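You operate a simulated robot arm through the tools that you are given. There is no shell and no other tool. Be economical: measure what you need, move in short steps, check, and stop when the job is done.

Carry out the task below with a simulated robot arm. There is one attempt and no reset: what you move stays moved.

TASK
Shut the trinket chest up and do up its turn button.
Fine: the navy pocket book sticks up out of the upper drawer: stand it on the brass tray; push both drawers home. Set down upright: paperback.

Only the result counts: the job must be done as asked and must still hold three seconds after the hand-in. Knocking over, shifting, dropping, spilling or breaking anything else fails it.

THE ROBOT
A 7-joint arm with a two-finger parallel gripper, fixed in place. Base frame: the origin is at the foot of the arm, x ahead of it, y to its left, z up; the work surface is at about z = 750. Units: mm, degrees, N and s.
With the tool pointing down near the work surface it reaches from about 200 to 680 mm from the base axis. Its first joint turns from -66.0 to 66.0 degrees. Payload 2.4 kg.
The tool frame sits at the grasp point between the pads (the TCP): z along the fingers, y along the line on which they close. The tips reach 30 mm beyond it. Largest opening 94 mm; finger width 28, thickness 10; the body of the gripper, 50 by 96 mm, starts 55 mm behind the TCP.
Orientation is that of the tool frame in the base frame, as a unit quaternion [x, y, z, w]. With the fingers straight down and closing along the base's y, the tool's x points along the base's -x, its y along +y and its z along -z.

THE INTERFACE
- The arm moves only by the tool send_rows. Its argument "series" is a list of rows, each an object of numbers (a shift or turn left out is 0, a gripper value left out holds the last): "x", "y", "z": the shift along the tool's x, y, z in mm; "wx", "wy", "wz": the turn, a rotation vector about the tool's x, y, z in degrees; "claw": the finger opening in mm, from 0 to 94. In form: [{"x": .., "y": .., "z": .., "wx": .., "wy": .., "wz": .., "claw": ..}, ...]. A call has 1 to 10 rows; each row shifts and turns the commanded pose from where the row before left it, along the tool's axes as they then stand. Rows are played at 5 a second. More than 50 mm and 8.6 degrees between two rows, or a gripper value outside its range, and nothing of the call is played. A pose out of reach is approached as far as the arm can. The call stops where the force on the tool passes 70 N (or 10 N more than at its start, if that is more) or the arm is blocked; 0.2 s more then pass. Each finger travels about 153 mm/s and halts on what it meets, pressing with about 24 N; the grip force reading is that of the motor and also rises with nothing between the fingers. The clock runs only during rows and for 0.2 s after the last one: add rows that do not move to give the fingers time. It gives the time, the measured TCP pose, the force on the tool (base axes), the opening and the grip force at its end, in the units of the frame above (readings bear some noise), with the torque about the TCP (base axes, N m) and any sound that the robot's microphone picked up.
- Cameras (640 x 400 px; columns grow to the right, rows downward): "scene" is fixed at [7.3, 461.1, 1461]; the picture's right is [-0.84, -0.54, 0.00], its down [-0.25, 0.40, -0.88] and it looks along [0.48, -0.74, -0.47] (base axes); focal length 372 px, centre (320, 200). "wrist" rides on the gripper at [76, 14, -102] in the tool frame; the picture's right is [-0.18, 0.98, 0.00], its down [-0.75, -0.14, -0.64] and it looks along [-0.63, -0.12, 0.77] (tool axes); focal length 243 px, centre (320, 200). There is no depth. A picture from a camera that has moved, and an enlarged one, comes with that camera's place and axes in the base frame and with its lens. The place of the scene camera against the robot may be out by one fixed shift of up to 25 mm in any direction.
- get_image(camera): a new picture of that camera. It takes no simulated time.
- close_up(camera, box): a new picture of the part [left, top, right, bottom] of that camera's present view, enlarged. It takes no simulated time.
- close_job(): hands the job in; it is judged then, once.

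Go step by step. Nothing tells you positions but the pictures and the camera data: compare them with the known pose of the tool, close in by small moves and look again before you grip or let go. The budget is 120 turns and 76 pictures, counting those below and the enlarged ones. Unless the task says otherwise, let go and move clear before handing in, and close with one line.

The tools are called after ">>>" as a command line: name --argument value ..., lists and objects as JSON in quotes. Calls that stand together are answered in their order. send_rows: Moves the arm, as the interface text tells. Its arguments: {"type":"object","properties":{"series":{"type":"array","items":{"type":"object","properties":{"x":{"type":"number"},"y":{"type":"number"},"z":{"type":"number"},"wx":{"type":"number"},"wy":{"type":"number"},"wz":{"type":"number"},"claw":{"type":"number"}}}}},"required":["series"]} The other tools are called the same way: get_image (camera) takes a picture; close_up (camera, box) takes an enlarged picture of a part of a camera's view; close_job () hands the job in.

At the start:

```text
time: 0.0
eef_pos: [348.9, -125.0, 1179.2]
tool_rot: [0.0, 1.0, 0.001, 0.001]
ft_force: [1.0, 0.7, 0.0]
moment: [0.0, -0.03, 0.01]
opening: 93.8
gripper_force: 0.0
```

scene: 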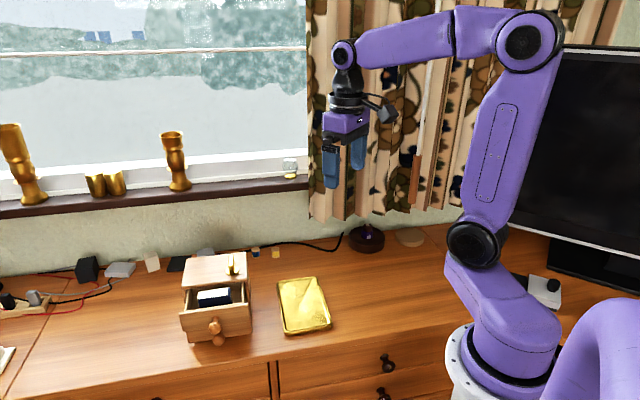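
wrist: 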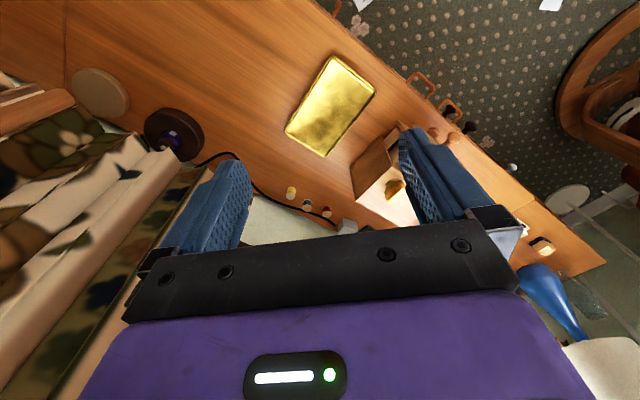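

I see a small wooden chest with an open upper drawer holding a dark book, and a brass tray beside it. I take close looks first.

>>> close_up --camera "scene" --box '[160, 235, 350, 355]'

>>> close_up --camera "wrist" --box '[260, 40, 480, 240]'

```text
3.33 times, centred on (255, 295) of scene
camera zoom: at [7.3, 461.1, 1461.0], right [-0.84, -0.54, 0.0], down [-0.25, 0.4, -0.88], along [0.48, -0.74, -0.47], focal length 1240 px, centre (537, -117)
```

zoom: 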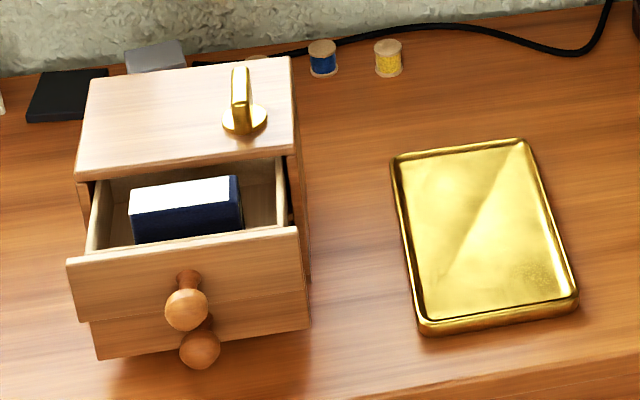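

```text
2.00 times, centred on (370, 140) of wrist
camera zoom: at [271.4, -110.8, 1282.0], right [0.18, 0.98, 0.0], down [0.75, -0.14, 0.64], along [0.63, -0.12, -0.77], focal length 485 px, centre (220, 320)
```

zoom: 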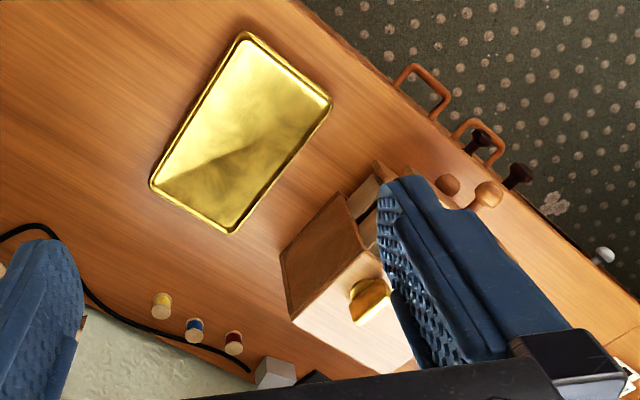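

The chest stands at about (630, -15), front facing (-0.7, 0.7), with its top near z 870; the tray is centred near (465, -130). I move to a viewpoint in front of the chest.

>>> send_rows --series '[{"x": -11, "y": 36, "z": 25}, {"x": -11, "y": 36, "z": 25}, {"x": -11, "y": 36, "z": 25}, {"x": -11, "y": 36, "z": 25}, {"x": -11, "y": 36, "z": 25}, {"x": -11, "y": 36, "z": 25}, {"x": -11, "y": 36, "z": 25}]'

>>> send_rows --series '[{"wz": 7.5}, {"wz": 7.5}, {"wz": 7.5}, {"wz": 7.5}, {"wz": 7.5}, {"wz": 7.5}, {}]'

>>> get_image --camera "wrist"

```text
time: 1.6
eef_pos: [424.0, 128.5, 1005.2]
tool_rot: [0.001, 1.0, 0.0, 0.001]
ft_force: [0.4, -0.3, -0.4]
moment: [-0.01, -0.01, 0.0]
opening: 94.0
gripper_force: 0.0
```

```text
time: 3.2
eef_pos: [423.5, 126.7, 1005.3]
tool_rot: [0.384, 0.923, 0.0, 0.0]
ft_force: [0.1, -0.9, 0.9]
moment: [0.02, 0.0, 0.0]
opening: 93.7
gripper_force: 0.0
```

```text
71 pictures are left
camera wrist: at [380.3, 191.0, 1107.5], right [0.83, 0.56, 0.0], down [0.43, -0.63, 0.64], along [0.36, -0.53, -0.77], focal length 243 px, centre (320, 200)
```

wrist: 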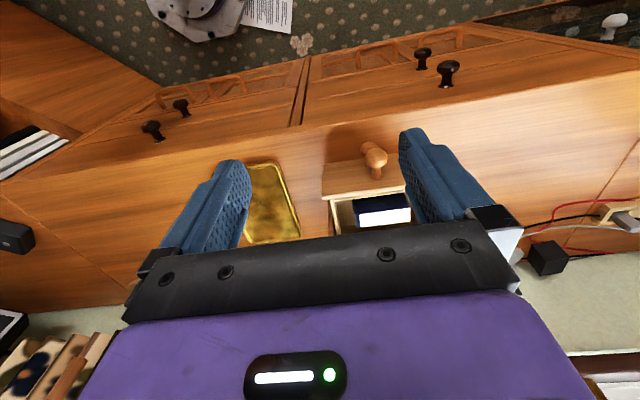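

The view is upside down (floor at the top), with the drawer and book visible between the fingers. I enlarge that part.

>>> close_up --camera "wrist" --box '[300, 130, 430, 240]'

>>> close_up --camera "scene" --box '[175, 240, 265, 350]'

```text
3.64 times, centred on (365, 185) of wrist
camera zoom: at [380.3, 191.0, 1107.5], right [0.83, 0.56, 0.0], down [0.43, -0.63, 0.64], along [0.36, -0.53, -0.77], focal length 882 px, centre (156, 254)
```

zoom: 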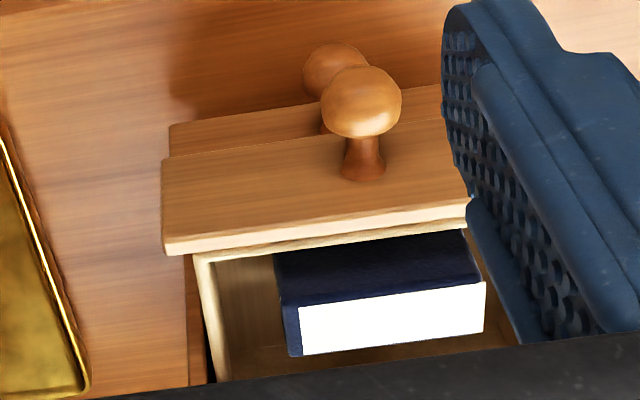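

```text
3.64 times, centred on (220, 295) of scene
camera zoom: at [7.3, 461.1, 1461.0], right [-0.84, -0.54, 0.0], down [-0.25, 0.4, -0.88], along [0.48, -0.74, -0.47], focal length 1353 px, centre (684, -146)
```

zoom: 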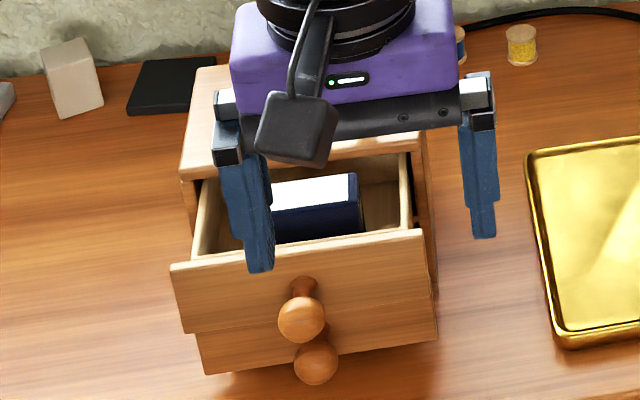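

Next I turn the tool the other way (closing along the drawer's pull direction) and view from the tray side.

>>> send_rows --series '[{"wz": -8.5}, {"wz": -8.5}, {"wz": -8.5}, {"wz": -8.5}, {"wz": -8.5}, {"wz": -8.5}, {"wz": -8.5}, {"wz": -8.5}, {"wz": -8.5}, {"wz": -8.5}]'

>>> send_rows --series '[{"wz": -5}, {"x": 17, "y": -30}, {"x": 17, "y": -30}, {"x": 17, "y": -30}, {"x": 17, "y": -30}, {"x": 17, "y": -30}, {}]'

>>> get_image --camera "wrist"

```text
time: 5.4
eef_pos: [423.4, 128.3, 1004.2]
tool_rot: [-0.344, 0.939, 0.0, 0.0]
ft_force: [0.6, -0.4, 0.0]
moment: [0.0, 0.01, 0.03]
opening: 94.0
gripper_force: 0.0
```

```text
time: 7.0
eef_pos: [467.6, -39.3, 1004.7]
tool_rot: [-0.382, 0.924, 0.0, 0.0]
ft_force: [-0.7, 0.2, 0.0]
moment: [-0.01, 0.01, -0.01]
opening: 94.3
gripper_force: 0.1
```

```text
68 pictures are left
camera wrist: at [404.3, -83.7, 1107.1], right [-0.57, 0.82, 0.0], down [0.63, 0.43, 0.64], along [0.53, 0.36, -0.77], focal length 243 px, centre (320, 200)
```

wrist: 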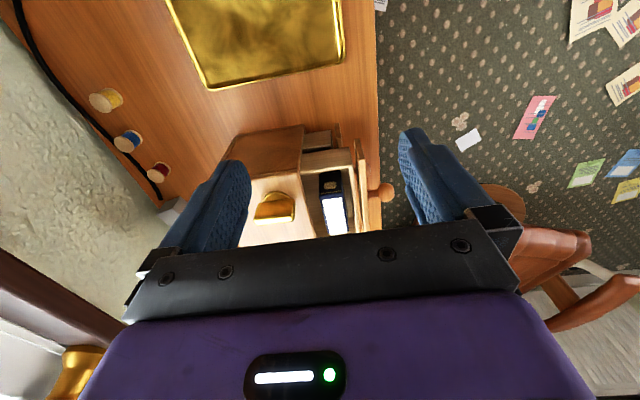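

>>> close_up --camera "wrist" --box '[225, 115, 405, 240]'

```text
3.20 times, centred on (315, 178) of wrist
camera zoom: at [404.3, -83.7, 1107.1], right [-0.57, 0.82, 0.0], down [0.63, 0.43, 0.64], along [0.53, 0.36, -0.77], focal length 776 px, centre (336, 272)
```

zoom: 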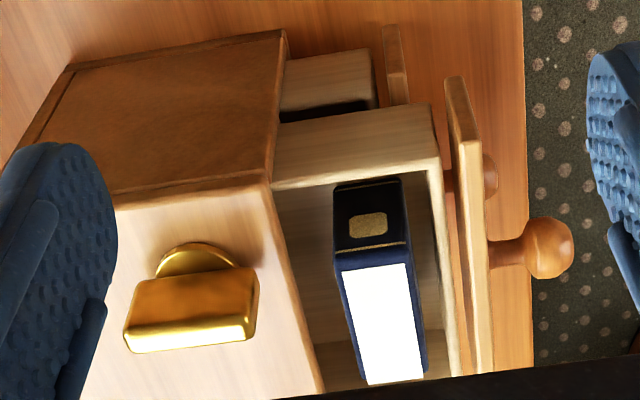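

Triangulating from the two wrist views, the book's top centre is at about (572, 54, 879): roughly 27 thick and 65 wide. The upper knob is at (523, 104, 845) and the lower knob at (532, 91, 788). I hover above the book.

>>> send_rows --series '[{"x": -35, "y": -2, "claw": 60}, {"x": -35, "y": -2}, {"x": -35, "y": -2}, {"x": -35, "y": -1.5}, {"z": 22}, {"z": 22}, {}]'

>>> close_up --camera "wrist" --box '[220, 90, 420, 240]'

>>> close_up --camera "scene" --box '[160, 200, 280, 350]'

```text
time: 8.6
eef_pos: [575.2, 52.6, 961.0]
tool_rot: [-0.383, 0.924, 0.0, 0.0]
ft_force: [0.6, -0.6, 0.1]
moment: [-0.05, 0.0, 0.02]
opening: 60.2
gripper_force: 0.0
```

```text
2.67 times, centred on (320, 165) of wrist
camera zoom: at [510.7, 9.0, 1063.1], right [-0.56, 0.83, 0.0], down [0.63, 0.43, 0.64], along [0.53, 0.36, -0.77], focal length 647 px, centre (320, 293)
```

zoom: 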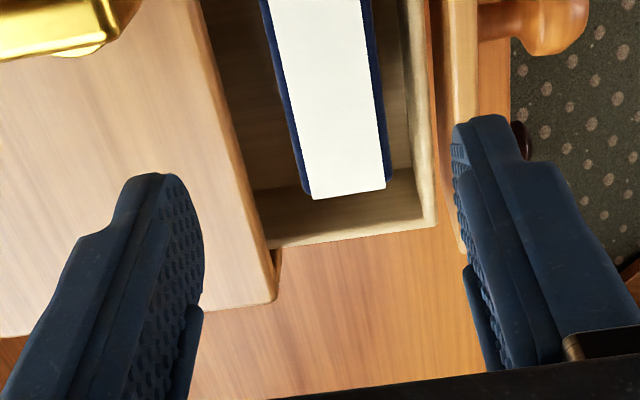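

```text
2.67 times, centred on (220, 275) of scene
camera zoom: at [7.3, 461.1, 1461.0], right [-0.84, -0.54, 0.0], down [-0.25, 0.4, -0.88], along [0.48, -0.74, -0.47], focal length 992 px, centre (587, 0)
```

zoom: 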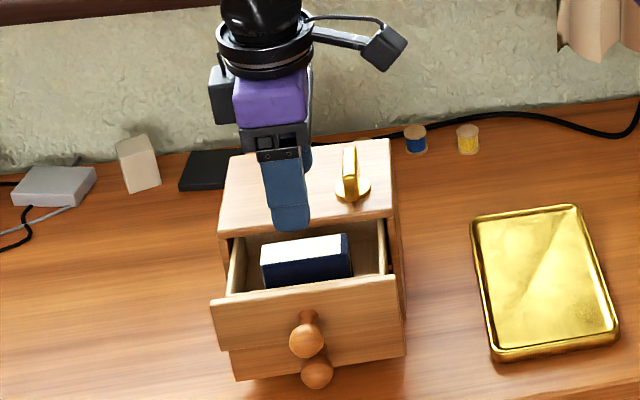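

The book's faces, the chest-top edge and the drawer rim (z ≈ 866; panel top ≈ 871) are now measured, so the tips should stop just above the rim. I centre, narrow to 36 mm and go part way down.

>>> send_rows --series '[{"y": 3.1, "claw": 36}, {"z": 15}, {"z": 15}, {"z": 12}, {}]'

>>> close_up --camera "wrist" --box '[220, 90, 420, 240]'

>>> close_up --camera "scene" --box '[180, 220, 280, 320]'

```text
time: 9.8
eef_pos: [572.7, 58.0, 919.8]
tool_rot: [-0.383, 0.924, 0.001, 0.0]
ft_force: [0.0, -0.1, -0.1]
moment: [-0.02, -0.01, 0.03]
opening: 36.0
gripper_force: 0.1
```

```text
2.67 times, centred on (320, 165) of wrist
camera zoom: at [508.3, 13.5, 1022.1], right [-0.57, 0.82, 0.0], down [0.63, 0.43, 0.64], along [0.53, 0.36, -0.77], focal length 647 px, centre (320, 293)
```

zoom: 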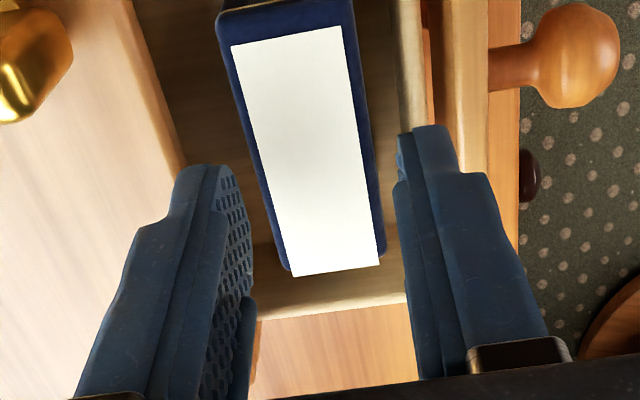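

```text
4.00 times, centred on (230, 270) of scene
camera zoom: at [7.3, 461.1, 1461.0], right [-0.84, -0.54, 0.0], down [-0.25, 0.4, -0.88], along [0.48, -0.74, -0.47], focal length 1488 px, centre (680, -80)
```

zoom: 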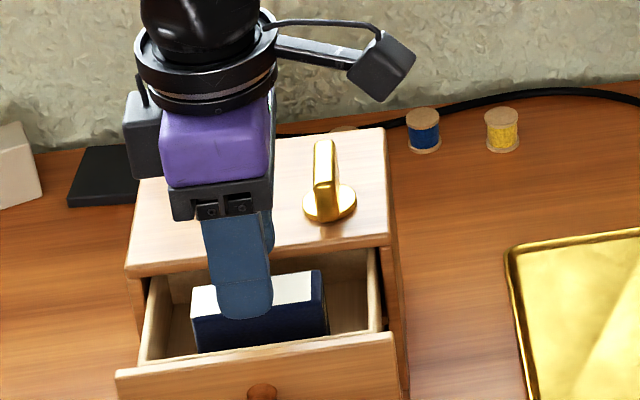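

The book is between the fingers, centred within 2 mm. I correct that, go down so the tips sit just above the rim, and close.

>>> send_rows --series '[{"y": -2, "x": 2}, {"z": 8}, {"z": 8}, {"z": 6}, {}]'

>>> close_up --camera "scene" --box '[180, 220, 280, 320]'

>>> close_up --camera "wrist" --box '[220, 90, 420, 240]'

```text
time: 11.0
eef_pos: [572.5, 54.5, 895.9]
tool_rot: [-0.383, 0.924, 0.0, 0.0]
ft_force: [-0.3, -0.8, 1.1]
moment: [0.01, 0.1, 0.01]
opening: 36.1
gripper_force: 0.6
```

```text
4.00 times, centred on (230, 270) of scene
camera zoom: at [7.2, 461.1, 1461.1], right [-0.84, -0.54, 0.0], down [-0.25, 0.4, -0.88], along [0.48, -0.74, -0.47], focal length 1488 px, centre (680, -80)
```

zoom: 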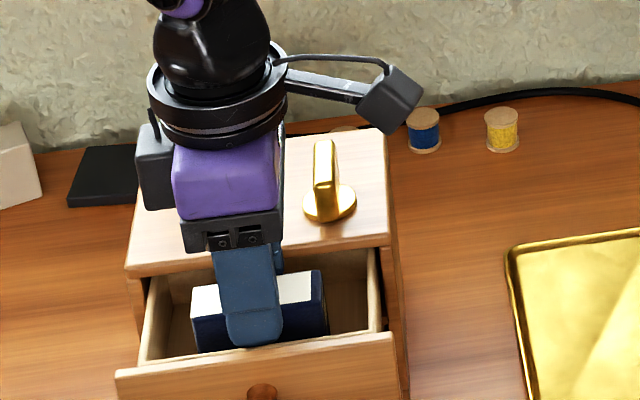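

```text
2.67 times, centred on (320, 165) of wrist
camera zoom: at [508.4, 10.4, 999.4], right [-0.57, 0.82, 0.0], down [0.63, 0.43, 0.64], along [0.53, 0.36, -0.77], focal length 647 px, centre (320, 293)
```

zoom: 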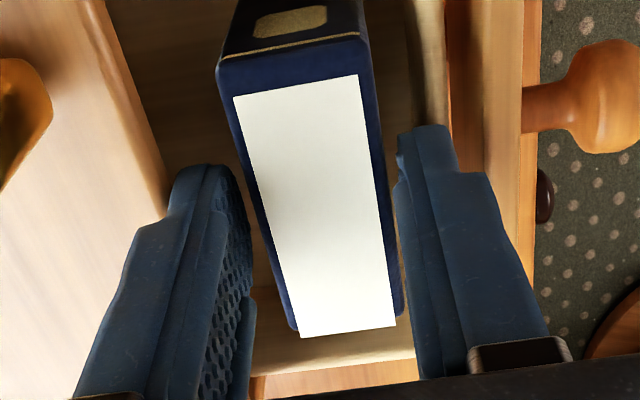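

The fingers straddle the book top without noticeable contact. I close on it.

>>> send_rows --series '[{"claw": 30}, {"claw": 24}, {"claw": 18}, {"claw": 18}, {}]'

```text
time: 12.2
eef_pos: [572.2, 54.1, 896.4]
tool_rot: [-0.382, 0.924, 0.001, 0.0]
ft_force: [-0.8, 0.4, 0.3]
moment: [0.05, -0.03, 0.0]
opening: 29.4
gripper_force: 24.0
```

The book is held at 29.4 mm with full grip force. I lift slowly.

>>> send_rows --series '[{"z": -6}, {"z": -8}, {"z": -8}, {"z": -8}, {}]'

>>> close_up --camera "scene" --box '[180, 220, 280, 320]'

```text
time: 13.4
eef_pos: [572.6, 54.0, 927.3]
tool_rot: [-0.382, 0.924, 0.0, 0.001]
ft_force: [-0.2, 0.4, -0.5]
moment: [0.0, -0.01, 0.0]
opening: 17.7
gripper_force: 0.2
```

```text
4.00 times, centred on (230, 270) of scene
camera zoom: at [7.3, 461.1, 1461.0], right [-0.84, -0.54, 0.0], down [-0.25, 0.4, -0.88], along [0.48, -0.74, -0.47], focal length 1488 px, centre (680, -80)
```

zoom: 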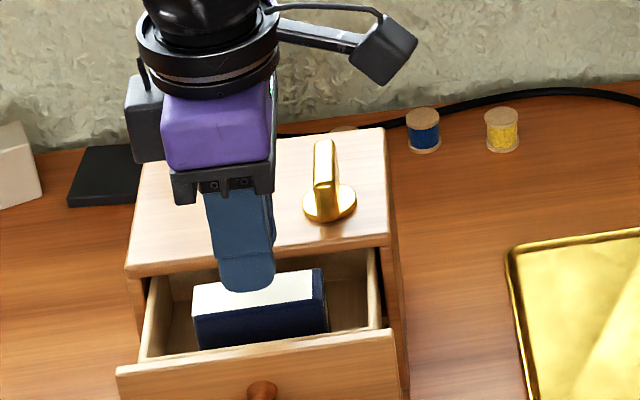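

The grip slipped: only the tips touched it, and the book is still in its place. There is about 19 mm free at each end of the book, so I will turn 90° and grip it deep, across its width.

>>> send_rows --series '[{"z": -35, "claw": 74}, {"wz": 8.5}, {"wz": 8.5}, {"wz": 8.5}, {"wz": 8.5}, {"wz": 8.5}, {"wz": 8.5}, {"wz": 8.5}, {"wz": 8.5}, {"wz": 8.5}]'

>>> send_rows --series '[{"wz": 8.5}, {"wz": 5}, {}]'

>>> close_up --camera "wrist" --box '[200, 90, 440, 240]'

```text
time: 15.6
eef_pos: [571.0, 53.6, 960.2]
tool_rot: [0.272, 0.962, 0.0, 0.001]
ft_force: [-1.0, -0.3, 0.5]
moment: [-0.05, -0.04, 0.01]
opening: 73.8
gripper_force: 0.1
```

```text
time: 16.4
eef_pos: [570.8, 54.0, 960.8]
tool_rot: [0.383, 0.924, 0.0, 0.0]
ft_force: [0.5, -0.3, -0.1]
moment: [0.01, -0.01, 0.01]
opening: 74.3
gripper_force: 0.1
```

```text
2.67 times, centred on (320, 165) of wrist
camera zoom: at [528.7, 118.0, 1064.3], right [0.83, 0.56, 0.0], down [0.43, -0.63, 0.64], along [0.36, -0.53, -0.77], focal length 647 px, centre (320, 293)
```

zoom: 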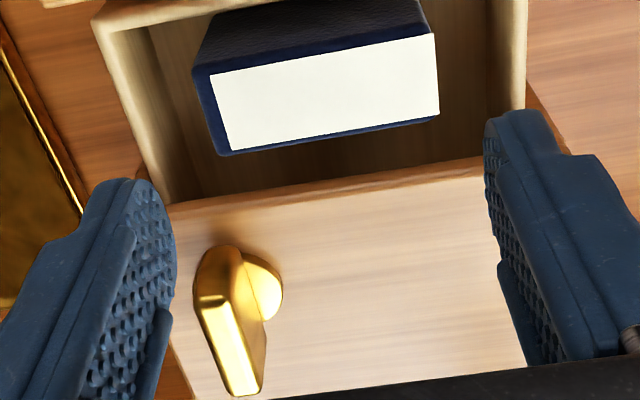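

In this orientation the book is 68 mm long, with walls at ±52 mm and centred on the tool. I open to 77 and descend to just inside the drawer.

>>> send_rows --series '[{"claw": 77}, {"z": 20}, {"z": 20}, {"z": 14}, {}]'

>>> close_up --camera "wrist" --box '[200, 90, 440, 240]'

```text
time: 17.6
eef_pos: [573.0, 52.6, 907.0]
tool_rot: [0.383, 0.924, 0.0, 0.0]
ft_force: [-0.2, 0.0, -0.9]
moment: [0.01, 0.02, -0.01]
opening: 76.9
gripper_force: 0.0
```

```text
2.67 times, centred on (320, 165) of wrist
camera zoom: at [529.8, 116.2, 1009.8], right [0.83, 0.56, 0.0], down [0.43, -0.63, 0.64], along [0.36, -0.53, -0.77], focal length 647 px, centre (320, 293)
```

zoom: 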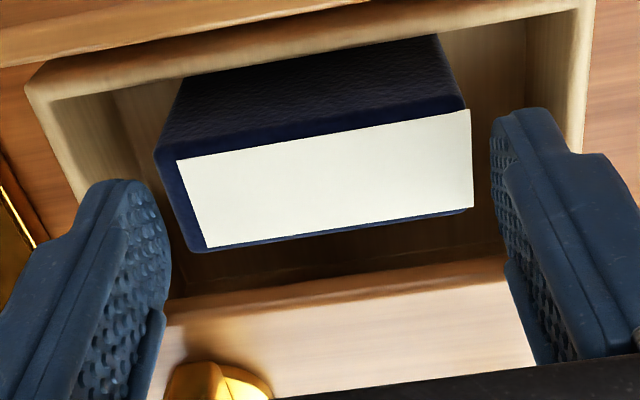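

The fingers line up with the gaps at both ends. I descend deeper.

>>> send_rows --series '[{"z": 8}, {"z": 8}, {"z": 8}, {"z": 8}, {"z": 6}, {}]'

>>> close_up --camera "wrist" --box '[200, 90, 440, 240]'

```text
time: 19.0
eef_pos: [571.9, 52.8, 869.1]
tool_rot: [0.383, 0.924, 0.001, 0.0]
ft_force: [-0.3, 0.4, 0.0]
moment: [0.01, 0.0, -0.01]
opening: 77.3
gripper_force: 0.0
```

```text
2.67 times, centred on (320, 165) of wrist
camera zoom: at [528.5, 118.0, 971.8], right [0.82, 0.57, 0.0], down [0.43, -0.63, 0.64], along [0.36, -0.53, -0.77], focal length 647 px, centre (320, 293)
```

zoom: 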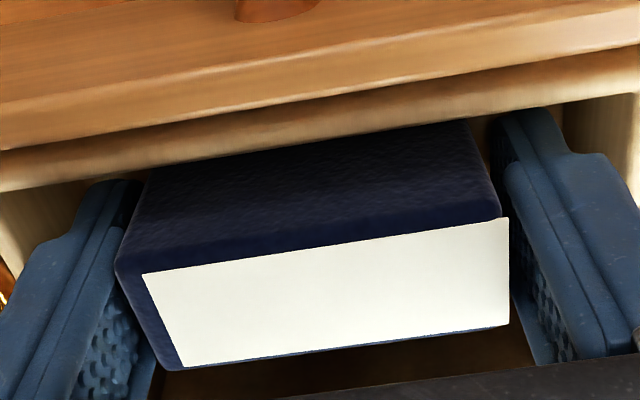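

No contact, and the fingers are well down beside the book. I close and try a small lift.

>>> send_rows --series '[{"claw": 70}, {"claw": 64}, {"claw": 58}, {"claw": 58}, {"z": -5}, {"z": -7}, {"z": -8}, {}]'

>>> close_up --camera "wrist" --box '[200, 90, 440, 240]'

```text
time: 20.8
eef_pos: [571.9, 54.7, 889.2]
tool_rot: [0.383, 0.924, 0.0, 0.001]
ft_force: [-0.3, 0.0, -1.2]
moment: [0.04, 0.0, 0.03]
opening: 73.9
gripper_force: 24.3
```

```text
2.67 times, centred on (320, 165) of wrist
camera zoom: at [528.4, 118.1, 992.4], right [0.82, 0.57, 0.0], down [0.43, -0.63, 0.64], along [0.36, -0.53, -0.77], focal length 647 px, centre (320, 293)
```

zoom: 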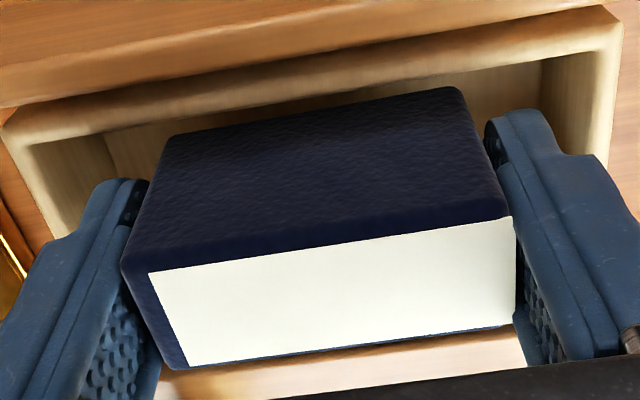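

The book comes up with the hand now. I lift it well clear and carry it above the tray.

>>> send_rows --series '[{"z": -15}, {"z": -20}, {"z": -20}, {"z": -20}, {"z": -20}, {}]'

>>> send_rows --series '[{"x": -6, "y": -23}, {"x": -6, "y": -23}, {"x": -6, "y": -23}, {"x": -6, "y": -23}, {"x": -6, "y": -23}, {"x": -6, "y": -23}, {"x": -6, "y": -23}, {"x": -6, "y": -23}, {"x": -6, "y": -22}, {}]'

>>> get_image --camera "scene"

>>> get_image --camera "wrist"

```text
time: 22.2
eef_pos: [571.0, 51.7, 985.6]
tool_rot: [0.383, 0.924, 0.001, 0.0]
ft_force: [0.2, -0.3, -1.4]
moment: [0.03, 0.0, 0.03]
opening: 73.8
gripper_force: 24.2
```

```text
time: 24.4
eef_pos: [465.9, -128.5, 982.9]
tool_rot: [0.382, 0.924, 0.0, 0.0]
ft_force: [-1.0, -0.6, -1.2]
moment: [0.0, -0.01, 0.01]
opening: 73.9
gripper_force: 23.9
```

```text
55 pictures are left
```

scene: 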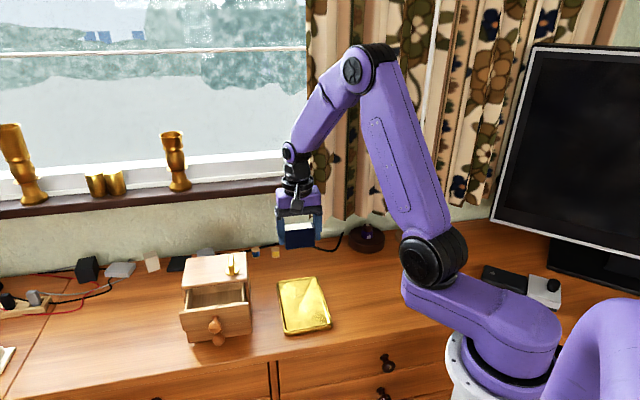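

```text
54 pictures are left
camera wrist: at [422.6, -65.7, 1085.9], right [0.82, 0.57, 0.0], down [0.43, -0.63, 0.64], along [0.36, -0.53, -0.77], focal length 243 px, centre (320, 200)
```

wrist: 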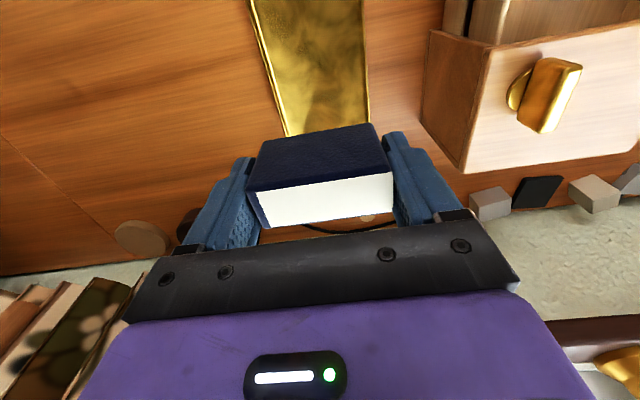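

The book hangs upright above the tray centre. I go down most of the way.

>>> send_rows --series '[{"z": 25}, {"z": 25}, {"z": 25}, {"z": 25}, {"z": 25}, {"z": 20}, {}]'

>>> close_up --camera "scene" --box '[240, 220, 360, 340]'

>>> get_image --camera "wrist"

```text
time: 26.0
eef_pos: [464.5, -130.1, 838.9]
tool_rot: [0.383, 0.924, 0.001, 0.0]
ft_force: [-0.2, 0.1, -1.5]
moment: [0.0, 0.01, 0.01]
opening: 74.0
gripper_force: 24.3
```

```text
3.33 times, centred on (300, 280) of scene
camera zoom: at [7.3, 461.1, 1461.0], right [-0.84, -0.54, 0.0], down [-0.25, 0.4, -0.88], along [0.48, -0.74, -0.47], focal length 1240 px, centre (387, -67)
```

zoom: 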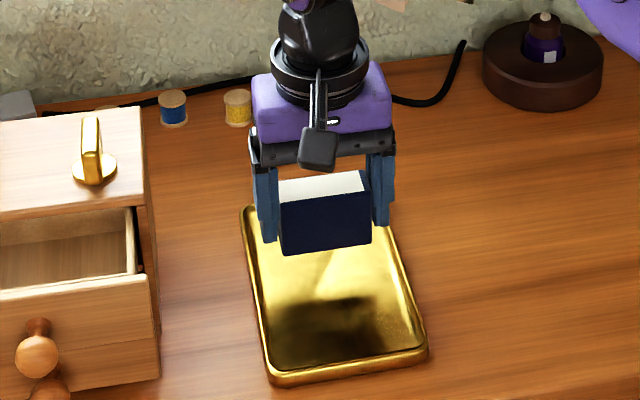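

```text
52 pictures are left
camera wrist: at [421.1, -65.3, 941.1], right [0.82, 0.57, 0.0], down [0.43, -0.63, 0.64], along [0.36, -0.53, -0.77], focal length 243 px, centre (320, 200)
```

wrist: 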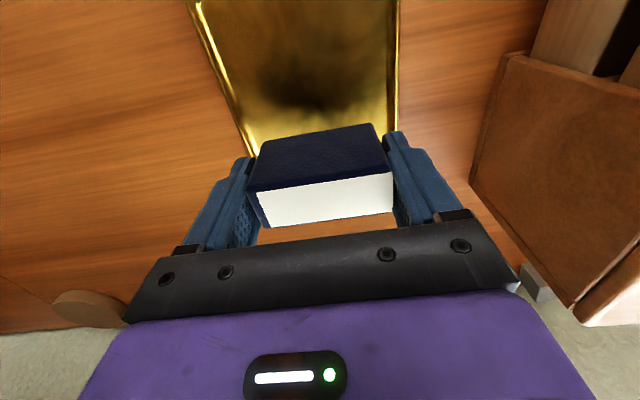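

About 40 mm remain. I lower gently and watch the force.

>>> send_rows --series '[{"z": 10}, {"z": 10}, {"z": 6}, {"z": 4}, {}]'

>>> close_up --camera "scene" --box '[260, 240, 340, 340]'

```text
time: 27.2
eef_pos: [465.8, -127.7, 808.7]
tool_rot: [0.382, 0.924, 0.0, 0.0]
ft_force: [0.0, -0.4, -1.3]
moment: [-0.01, -0.02, -0.02]
opening: 73.8
gripper_force: 23.8
```

```text
4.00 times, centred on (300, 290) of scene
camera zoom: at [7.3, 461.1, 1461.0], right [-0.84, -0.54, 0.0], down [-0.25, 0.4, -0.88], along [0.48, -0.74, -0.47], focal length 1488 px, centre (400, -160)
```

zoom: 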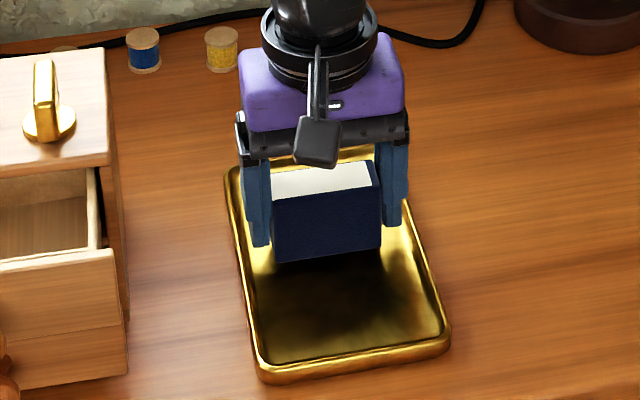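

>>> send_rows --series '[{"z": 3}, {"z": 2}, {"z": 2}, {}]'

>>> send_rows --series '[{"z": 2}, {"z": 1}, {}]'

```text
time: 28.2
eef_pos: [465.7, -128.6, 803.2]
tool_rot: [0.382, 0.924, 0.0, 0.0]
ft_force: [-4.0, 2.6, 14.8]
moment: [0.04, 0.17, -0.03]
opening: 74.1
gripper_force: 24.2
```

```text
time: 29.0
eef_pos: [465.2, -129.8, 799.9]
tool_rot: [0.382, 0.924, 0.0, 0.002]
ft_force: [1.7, 4.5, 25.7]
moment: [0.0, -0.04, -0.02]
opening: 74.0
gripper_force: 24.0
```

The book is down on the tray. I ease off the pressure and look before letting go.

>>> send_rows --series '[{"z": -1.5}, {"z": -1}, {}]'

>>> close_up --camera "scene" --box '[260, 240, 340, 340]'

```text
time: 29.8
eef_pos: [463.7, -128.5, 802.2]
tool_rot: [0.383, 0.924, 0.0, -0.001]
ft_force: [0.0, 0.1, -0.1]
moment: [0.0, -0.03, 0.04]
opening: 74.0
gripper_force: 23.9
```

```text
4.00 times, centred on (300, 290) of scene
camera zoom: at [7.3, 461.1, 1461.0], right [-0.84, -0.54, 0.0], down [-0.25, 0.4, -0.88], along [0.48, -0.74, -0.47], focal length 1488 px, centre (400, -160)
```

zoom: 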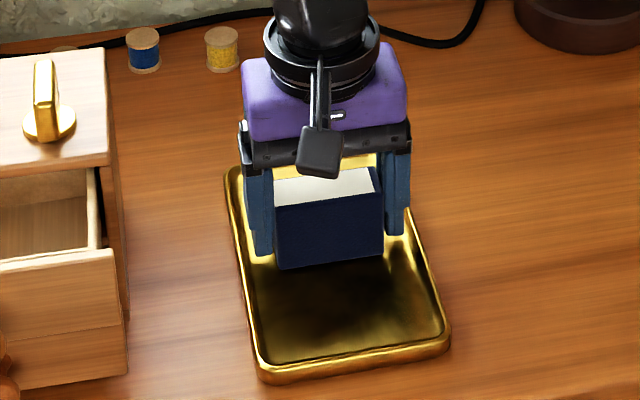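

Force is near zero with the book standing on the tray. I open slowly and rise.

>>> send_rows --series '[{"claw": 76}, {"claw": 79}, {"claw": 82}, {}, {"z": -8}, {"z": -15}, {"z": -25}, {"z": -30}, {"z": -40}, {}]'

>>> close_up --camera "scene" --box '[240, 220, 360, 340]'

>>> get_image --camera "wrist"

```text
time: 32.0
eef_pos: [462.9, -130.0, 919.7]
tool_rot: [0.382, 0.924, 0.0, 0.0]
ft_force: [-0.1, 0.9, -0.1]
moment: [-0.02, -0.01, -0.01]
opening: 81.8
gripper_force: 0.1
```

```text
3.33 times, centred on (300, 280) of scene
camera zoom: at [7.3, 461.1, 1461.0], right [-0.84, -0.54, 0.0], down [-0.25, 0.4, -0.88], along [0.48, -0.74, -0.47], focal length 1240 px, centre (387, -67)
```

zoom: 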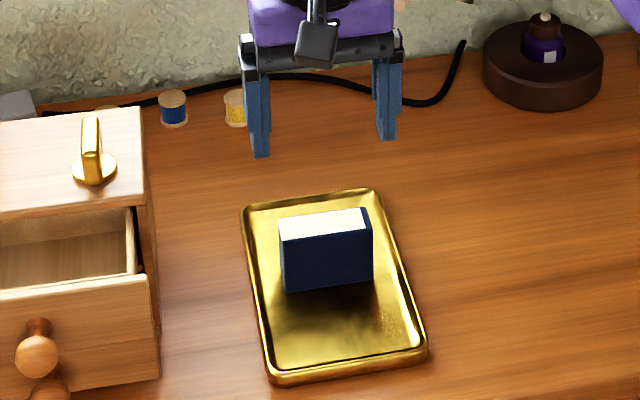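

```text
48 pictures are left
camera wrist: at [420.0, -65.5, 1022.5], right [0.83, 0.57, 0.0], down [0.43, -0.63, 0.64], along [0.36, -0.53, -0.77], focal length 243 px, centre (320, 200)
```

wrist: 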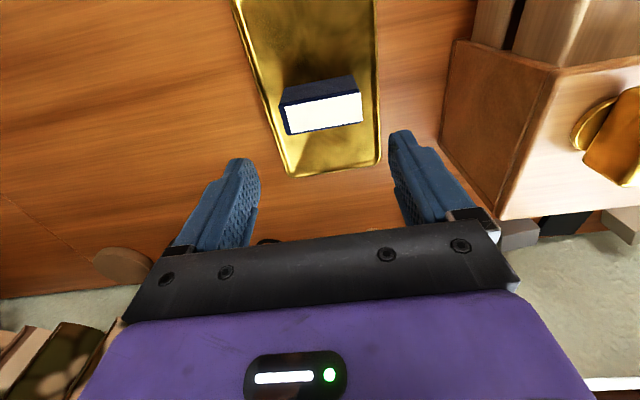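

The book stands on the tray. Next I close the fingers and move in front of the upper knob, lined up to push along (0.7, -0.7).

>>> send_rows --series '[{"z": -20, "claw": 0}, {"z": -20}, {"x": 23.6, "y": 29.7}, {"x": 23.6, "y": 29.7}, {"x": 23.6, "y": 29.7}, {"x": 23.6, "y": 29.7}, {"x": 23.6, "y": 29.7}, {"x": 23.6, "y": 29.7}, {"x": 23.6, "y": 29.7}, {}]'

>>> send_rows --series '[{"z": 25}, {"z": 25}, {"z": 25}, {"z": 17}, {}]'

>>> get_image --camera "wrist"

>>> close_up --camera "scene" --box '[160, 235, 290, 365]'

```text
time: 34.2
eef_pos: [495.7, 133.5, 956.9]
tool_rot: [0.383, 0.924, 0.0, 0.0]
ft_force: [-0.7, 1.5, -0.7]
moment: [-0.01, -0.03, 0.02]
opening: 0.1
gripper_force: 23.5
```

```text
time: 35.4
eef_pos: [494.4, 136.5, 869.7]
tool_rot: [0.382, 0.924, 0.001, 0.001]
ft_force: [0.8, -0.2, -0.9]
moment: [0.0, -0.01, -0.03]
opening: 0.0
gripper_force: 23.9
```

```text
47 pictures are left
camera wrist: at [450.7, 199.4, 971.2], right [0.82, 0.57, 0.0], down [0.43, -0.63, 0.64], along [0.36, -0.53, -0.77], focal length 243 px, centre (320, 200)
```

wrist: 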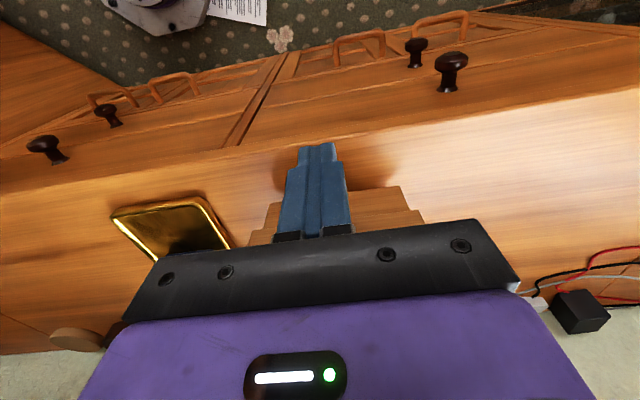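

```text
3.08 times, centred on (225, 300) of scene
camera zoom: at [7.3, 461.1, 1461.0], right [-0.84, -0.54, 0.0], down [-0.25, 0.4, -0.88], along [0.48, -0.74, -0.47], focal length 1145 px, centre (612, -108)
```

zoom: 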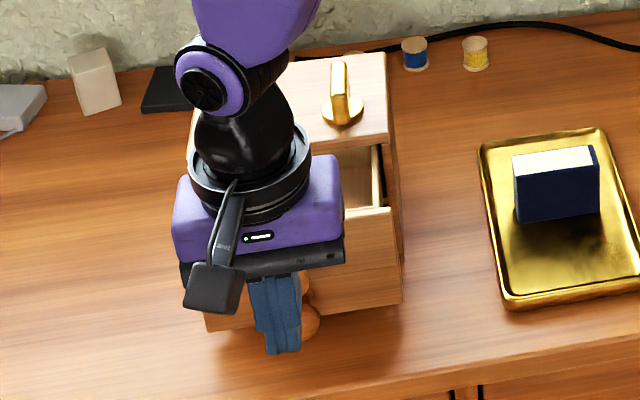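

Projected into the scene view, fingertip and knob are aligned. I push the upper drawer in steps.

>>> send_rows --series '[{"x": -5}, {"x": -5}, {"x": -5}, {"x": -5}, {"x": -5}, {"x": -5}, {"x": -5}, {"x": -5}, {}]'

>>> close_up --camera "scene" --box '[160, 235, 290, 365]'

```text
time: 37.4
eef_pos: [523.8, 105.8, 868.1]
tool_rot: [0.383, 0.924, 0.001, 0.0]
ft_force: [-0.3, 0.2, 0.3]
moment: [0.03, 0.03, 0.01]
opening: 0.0
gripper_force: 24.3
```

```text
3.08 times, centred on (225, 300) of scene
camera zoom: at [7.3, 461.1, 1461.0], right [-0.84, -0.54, 0.0], down [-0.25, 0.4, -0.88], along [0.48, -0.74, -0.47], focal length 1145 px, centre (612, -108)
```

zoom: 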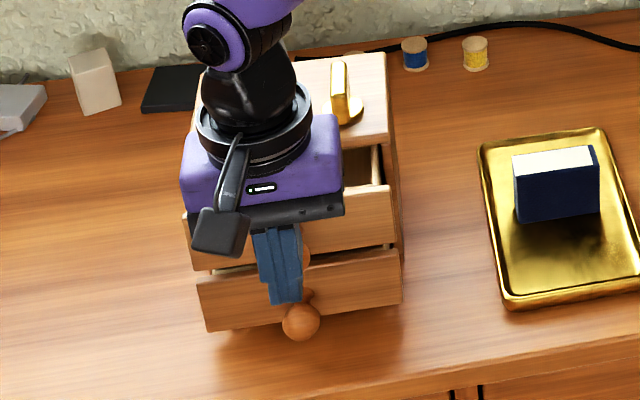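

The upper drawer slides in easily. I continue.

>>> send_rows --series '[{"x": -5}, {"x": -5}, {"x": -5}, {"x": -5}, {"x": -4}, {"x": -3}, {}]'

>>> close_up --camera "scene" --box '[160, 235, 290, 365]'

```text
time: 39.0
eef_pos: [543.1, 87.0, 866.8]
tool_rot: [0.383, 0.924, 0.0, -0.001]
ft_force: [-0.1, 0.0, 0.3]
moment: [0.01, -0.01, 0.04]
opening: 0.0
gripper_force: 24.3
```

```text
3.08 times, centred on (225, 300) of scene
camera zoom: at [7.3, 461.1, 1461.0], right [-0.84, -0.54, 0.0], down [-0.25, 0.4, -0.88], along [0.48, -0.74, -0.47], focal length 1145 px, centre (612, -108)
```

zoom: 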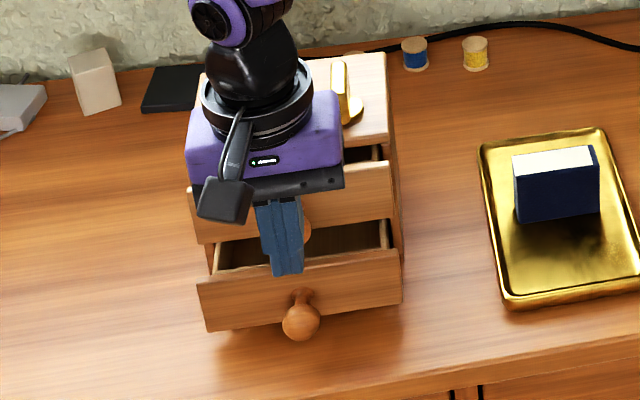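

>>> send_rows --series '[{"x": -4}, {"x": -4}, {"x": -4}, {"x": -3}, {"x": -3}, {}]'

>>> close_up --camera "scene" --box '[160, 235, 290, 365]'

```text
time: 40.4
eef_pos: [556.0, 75.0, 867.1]
tool_rot: [0.381, 0.925, 0.001, -0.001]
ft_force: [-6.2, 7.7, -0.1]
moment: [0.02, 0.22, -0.04]
opening: 0.0
gripper_force: 24.2
```

```text
3.08 times, centred on (225, 300) of scene
camera zoom: at [7.1, 461.3, 1461.0], right [-0.84, -0.54, 0.0], down [-0.25, 0.4, -0.88], along [0.48, -0.74, -0.47], focal length 1145 px, centre (612, -108)
```

zoom: 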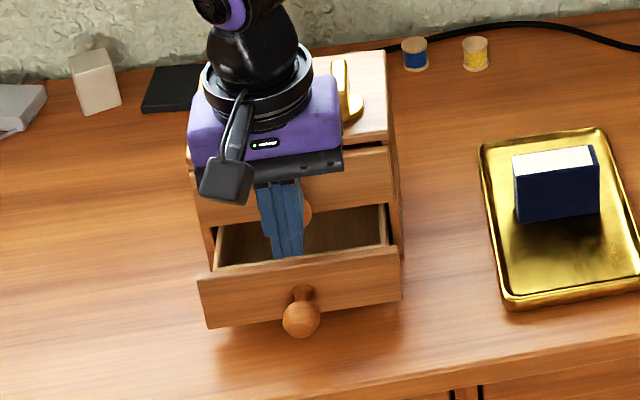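

A 10 N resistance has appeared; the drawer looks about home. I press one or two millimetres more to check, then back off.

>>> send_rows --series '[{"x": -1.5}, {}]'

>>> send_rows --series '[{"x": 8}, {"x": 20}, {"x": 30}, {"x": 30}, {}]'

>>> close_up --camera "scene" --box '[160, 235, 290, 365]'

```text
time: 41.0
eef_pos: [556.3, 71.7, 869.4]
tool_rot: [0.384, 0.923, 0.0, 0.0]
ft_force: [-3.4, 2.8, -2.0]
moment: [0.12, 0.1, -0.03]
opening: 0.0
gripper_force: 24.0
```

```text
time: 42.2
eef_pos: [494.4, 136.5, 868.6]
tool_rot: [0.382, 0.924, 0.0, 0.0]
ft_force: [0.4, 0.3, 0.1]
moment: [0.01, -0.01, -0.02]
opening: 0.0
gripper_force: 23.7
```

```text
3.08 times, centred on (225, 300) of scene
camera zoom: at [7.2, 461.1, 1461.0], right [-0.84, -0.54, 0.0], down [-0.25, 0.4, -0.88], along [0.48, -0.74, -0.47], focal length 1145 px, centre (612, -108)
```

zoom: 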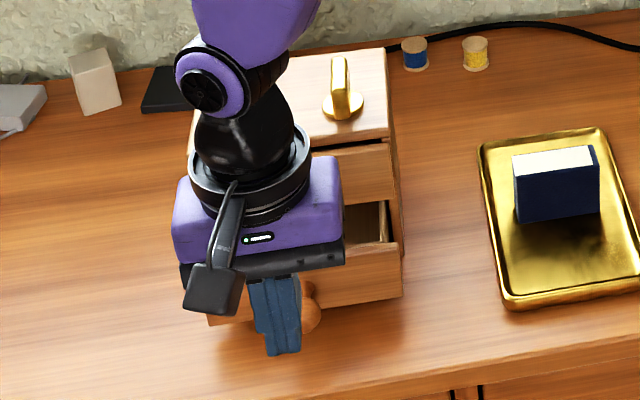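

The upper drawer is in. I drop to the lower knob's height and push the lower one the same way.

>>> send_rows --series '[{"z": 20}, {"z": 20}, {"z": 14}, {"x": -8}, {"x": -8}, {"x": -6}, {"x": -5}, {"x": -5}, {}]'

>>> close_up --camera "scene" --box '[160, 235, 290, 365]'

```text
time: 44.2
eef_pos: [517.2, 111.8, 813.8]
tool_rot: [0.383, 0.924, 0.0, 0.0]
ft_force: [-0.2, -0.1, -0.5]
moment: [0.01, 0.01, 0.0]
opening: 0.0
gripper_force: 24.2
```

```text
3.08 times, centred on (225, 300) of scene
camera zoom: at [7.3, 461.1, 1461.0], right [-0.84, -0.54, 0.0], down [-0.25, 0.4, -0.88], along [0.48, -0.74, -0.47], focal length 1145 px, centre (612, -108)
```

zoom: 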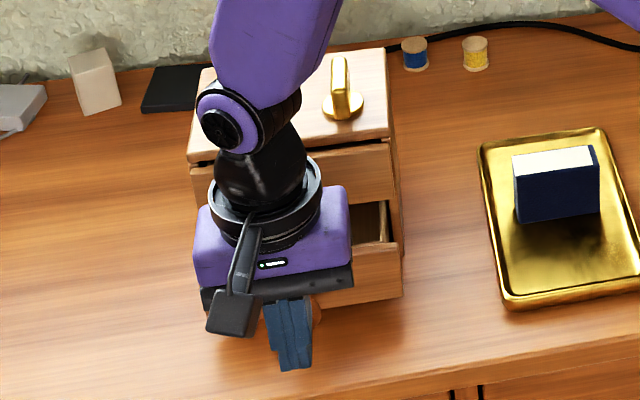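

>>> send_rows --series '[{"x": -5}, {"x": -5}, {"x": -5}, {"x": -5}, {"x": -5}, {"x": -5}, {"x": -5}, {"x": -5}, {}]'

>>> close_up --camera "scene" --box '[160, 235, 290, 365]'

```text
time: 46.2
eef_pos: [544.5, 84.1, 814.2]
tool_rot: [0.383, 0.924, 0.0, 0.001]
ft_force: [-0.9, 0.7, -0.5]
moment: [-0.02, 0.01, 0.0]
opening: 0.1
gripper_force: 24.1
```

```text
3.08 times, centred on (225, 300) of scene
camera zoom: at [7.3, 461.1, 1461.0], right [-0.84, -0.54, 0.0], down [-0.25, 0.4, -0.88], along [0.48, -0.74, -0.47], focal length 1145 px, centre (612, -108)
```

zoom: 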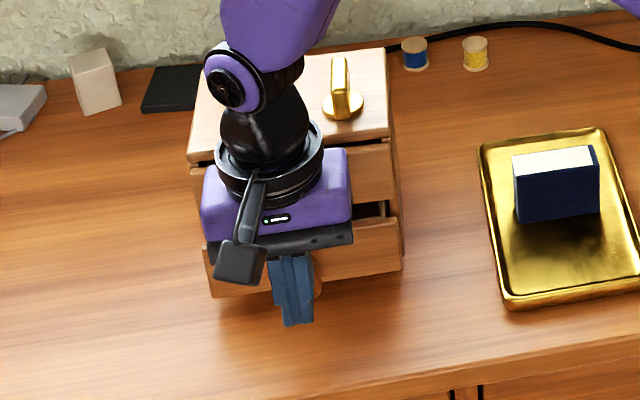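

>>> send_rows --series '[{"x": -3}, {"x": -3}, {"x": -3}, {"x": -2}, {"x": -1}, {}]'

>>> close_up --camera "scene" --box '[160, 235, 290, 365]'

```text
time: 47.6
eef_pos: [554.2, 76.6, 813.7]
tool_rot: [0.383, 0.924, 0.0, 0.0]
ft_force: [-0.5, -0.5, 1.0]
moment: [0.01, 0.0, 0.03]
opening: 0.0
gripper_force: 24.0
```

```text
3.08 times, centred on (225, 300) of scene
camera zoom: at [7.3, 461.1, 1461.0], right [-0.84, -0.54, 0.0], down [-0.25, 0.4, -0.88], along [0.48, -0.74, -0.47], focal length 1145 px, centre (612, -108)
```

zoom: 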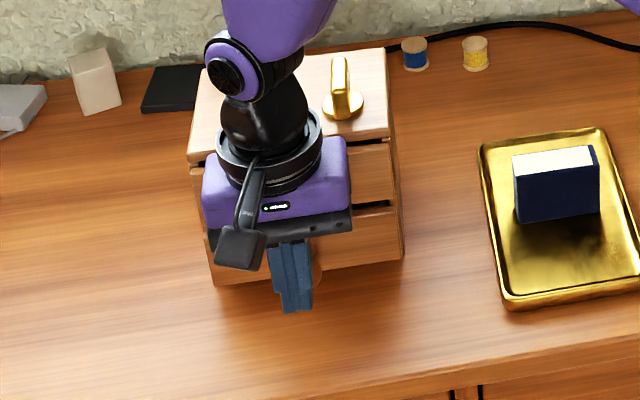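

>>> send_rows --series '[{"x": -1.5}, {"x": -1.5}, {}]'

>>> close_up --camera "scene" --box '[185, 240, 265, 340]'

```text
time: 48.4
eef_pos: [556.7, 73.7, 813.7]
tool_rot: [0.383, 0.924, 0.0, 0.0]
ft_force: [-0.1, -0.4, -0.1]
moment: [0.03, -0.01, -0.02]
opening: 0.0
gripper_force: 24.5
```

```text
4.00 times, centred on (225, 290) of scene
camera zoom: at [7.3, 461.1, 1461.0], right [-0.84, -0.54, 0.0], down [-0.25, 0.4, -0.88], along [0.48, -0.74, -0.47], focal length 1488 px, centre (700, -160)
```

zoom: 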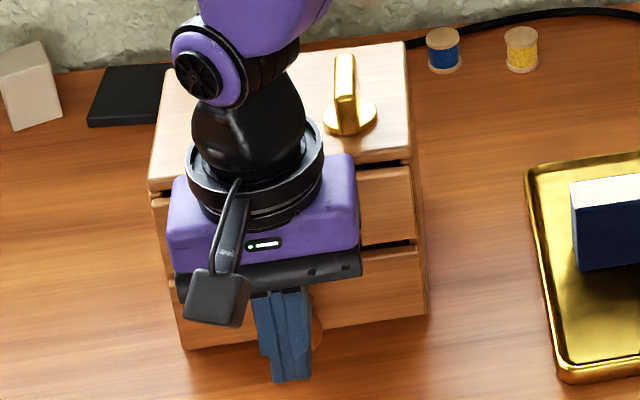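

>>> send_rows --series '[{"x": -1}, {"x": -1}, {}]'

>>> send_rows --series '[{"x": -1}, {}]'

>>> send_rows --series '[{"x": -1}, {}]'

```text
time: 49.2
eef_pos: [556.2, 74.0, 814.1]
tool_rot: [0.383, 0.924, 0.0, 0.001]
ft_force: [-7.2, 4.6, 3.4]
moment: [-0.21, -0.19, -0.14]
opening: 0.2
gripper_force: 24.3
```

```text
time: 49.8
eef_pos: [558.0, 72.1, 814.5]
tool_rot: [0.383, 0.924, 0.0, 0.0]
ft_force: [-4.3, 5.2, -0.4]
moment: [-0.18, -0.17, -0.07]
opening: 0.1
gripper_force: 23.6
```

```text
time: 50.4
eef_pos: [558.5, 71.6, 813.7]
tool_rot: [0.382, 0.924, -0.001, 0.0]
ft_force: [-5.5, 4.7, 0.8]
moment: [-0.17, -0.2, -0.09]
opening: 0.0
gripper_force: 24.3
```

The resistance is steady at about 7 N, as at a stop or with the chest creeping. I back off and inspect.

>>> send_rows --series '[{"x": 8}, {"x": 20}, {"x": 30}, {"x": 40}, {"z": -40}, {"z": -40}, {"z": -40}, {"z": -40}, {}]'

>>> send_rows --series '[{"x": 30, "y": -25}, {"x": 30, "y": -25}, {}]'

>>> close_up --camera "scene" --box '[185, 240, 265, 340]'

>>> get_image --camera "wrist"

```text
time: 52.4
eef_pos: [488.6, 140.2, 975.5]
tool_rot: [0.382, 0.924, 0.0, 0.001]
ft_force: [0.4, -0.4, 0.0]
moment: [0.04, 0.02, 0.01]
opening: 0.0
gripper_force: 24.1
```

```text
time: 53.2
eef_pos: [411.8, 147.0, 975.2]
tool_rot: [0.383, 0.924, 0.001, 0.0]
ft_force: [-0.5, -0.3, -0.6]
moment: [0.0, 0.0, 0.02]
opening: 0.1
gripper_force: 24.4
```

```text
4.00 times, centred on (225, 290) of scene
camera zoom: at [7.2, 461.1, 1461.0], right [-0.84, -0.54, 0.0], down [-0.25, 0.4, -0.88], along [0.48, -0.74, -0.47], focal length 1488 px, centre (700, -160)
```

zoom: 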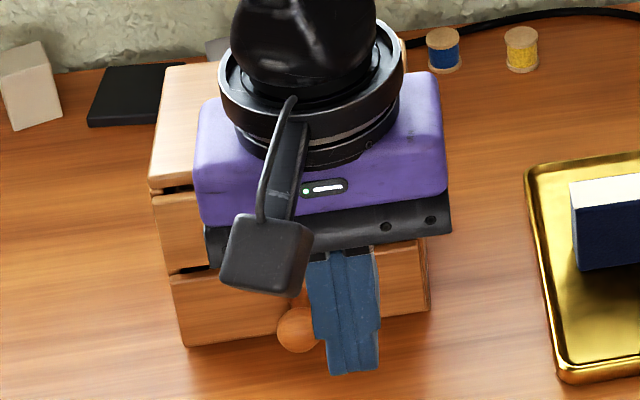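

```text
36 pictures are left
camera wrist: at [368.6, 210.9, 1076.9], right [0.82, 0.57, 0.0], down [0.43, -0.63, 0.64], along [0.36, -0.53, -0.77], focal length 243 px, centre (320, 200)
```

wrist: 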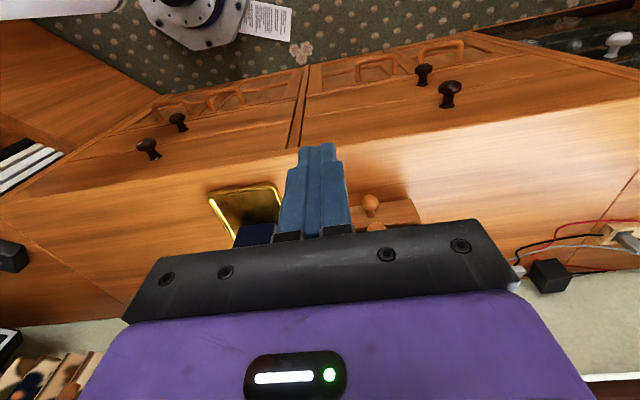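

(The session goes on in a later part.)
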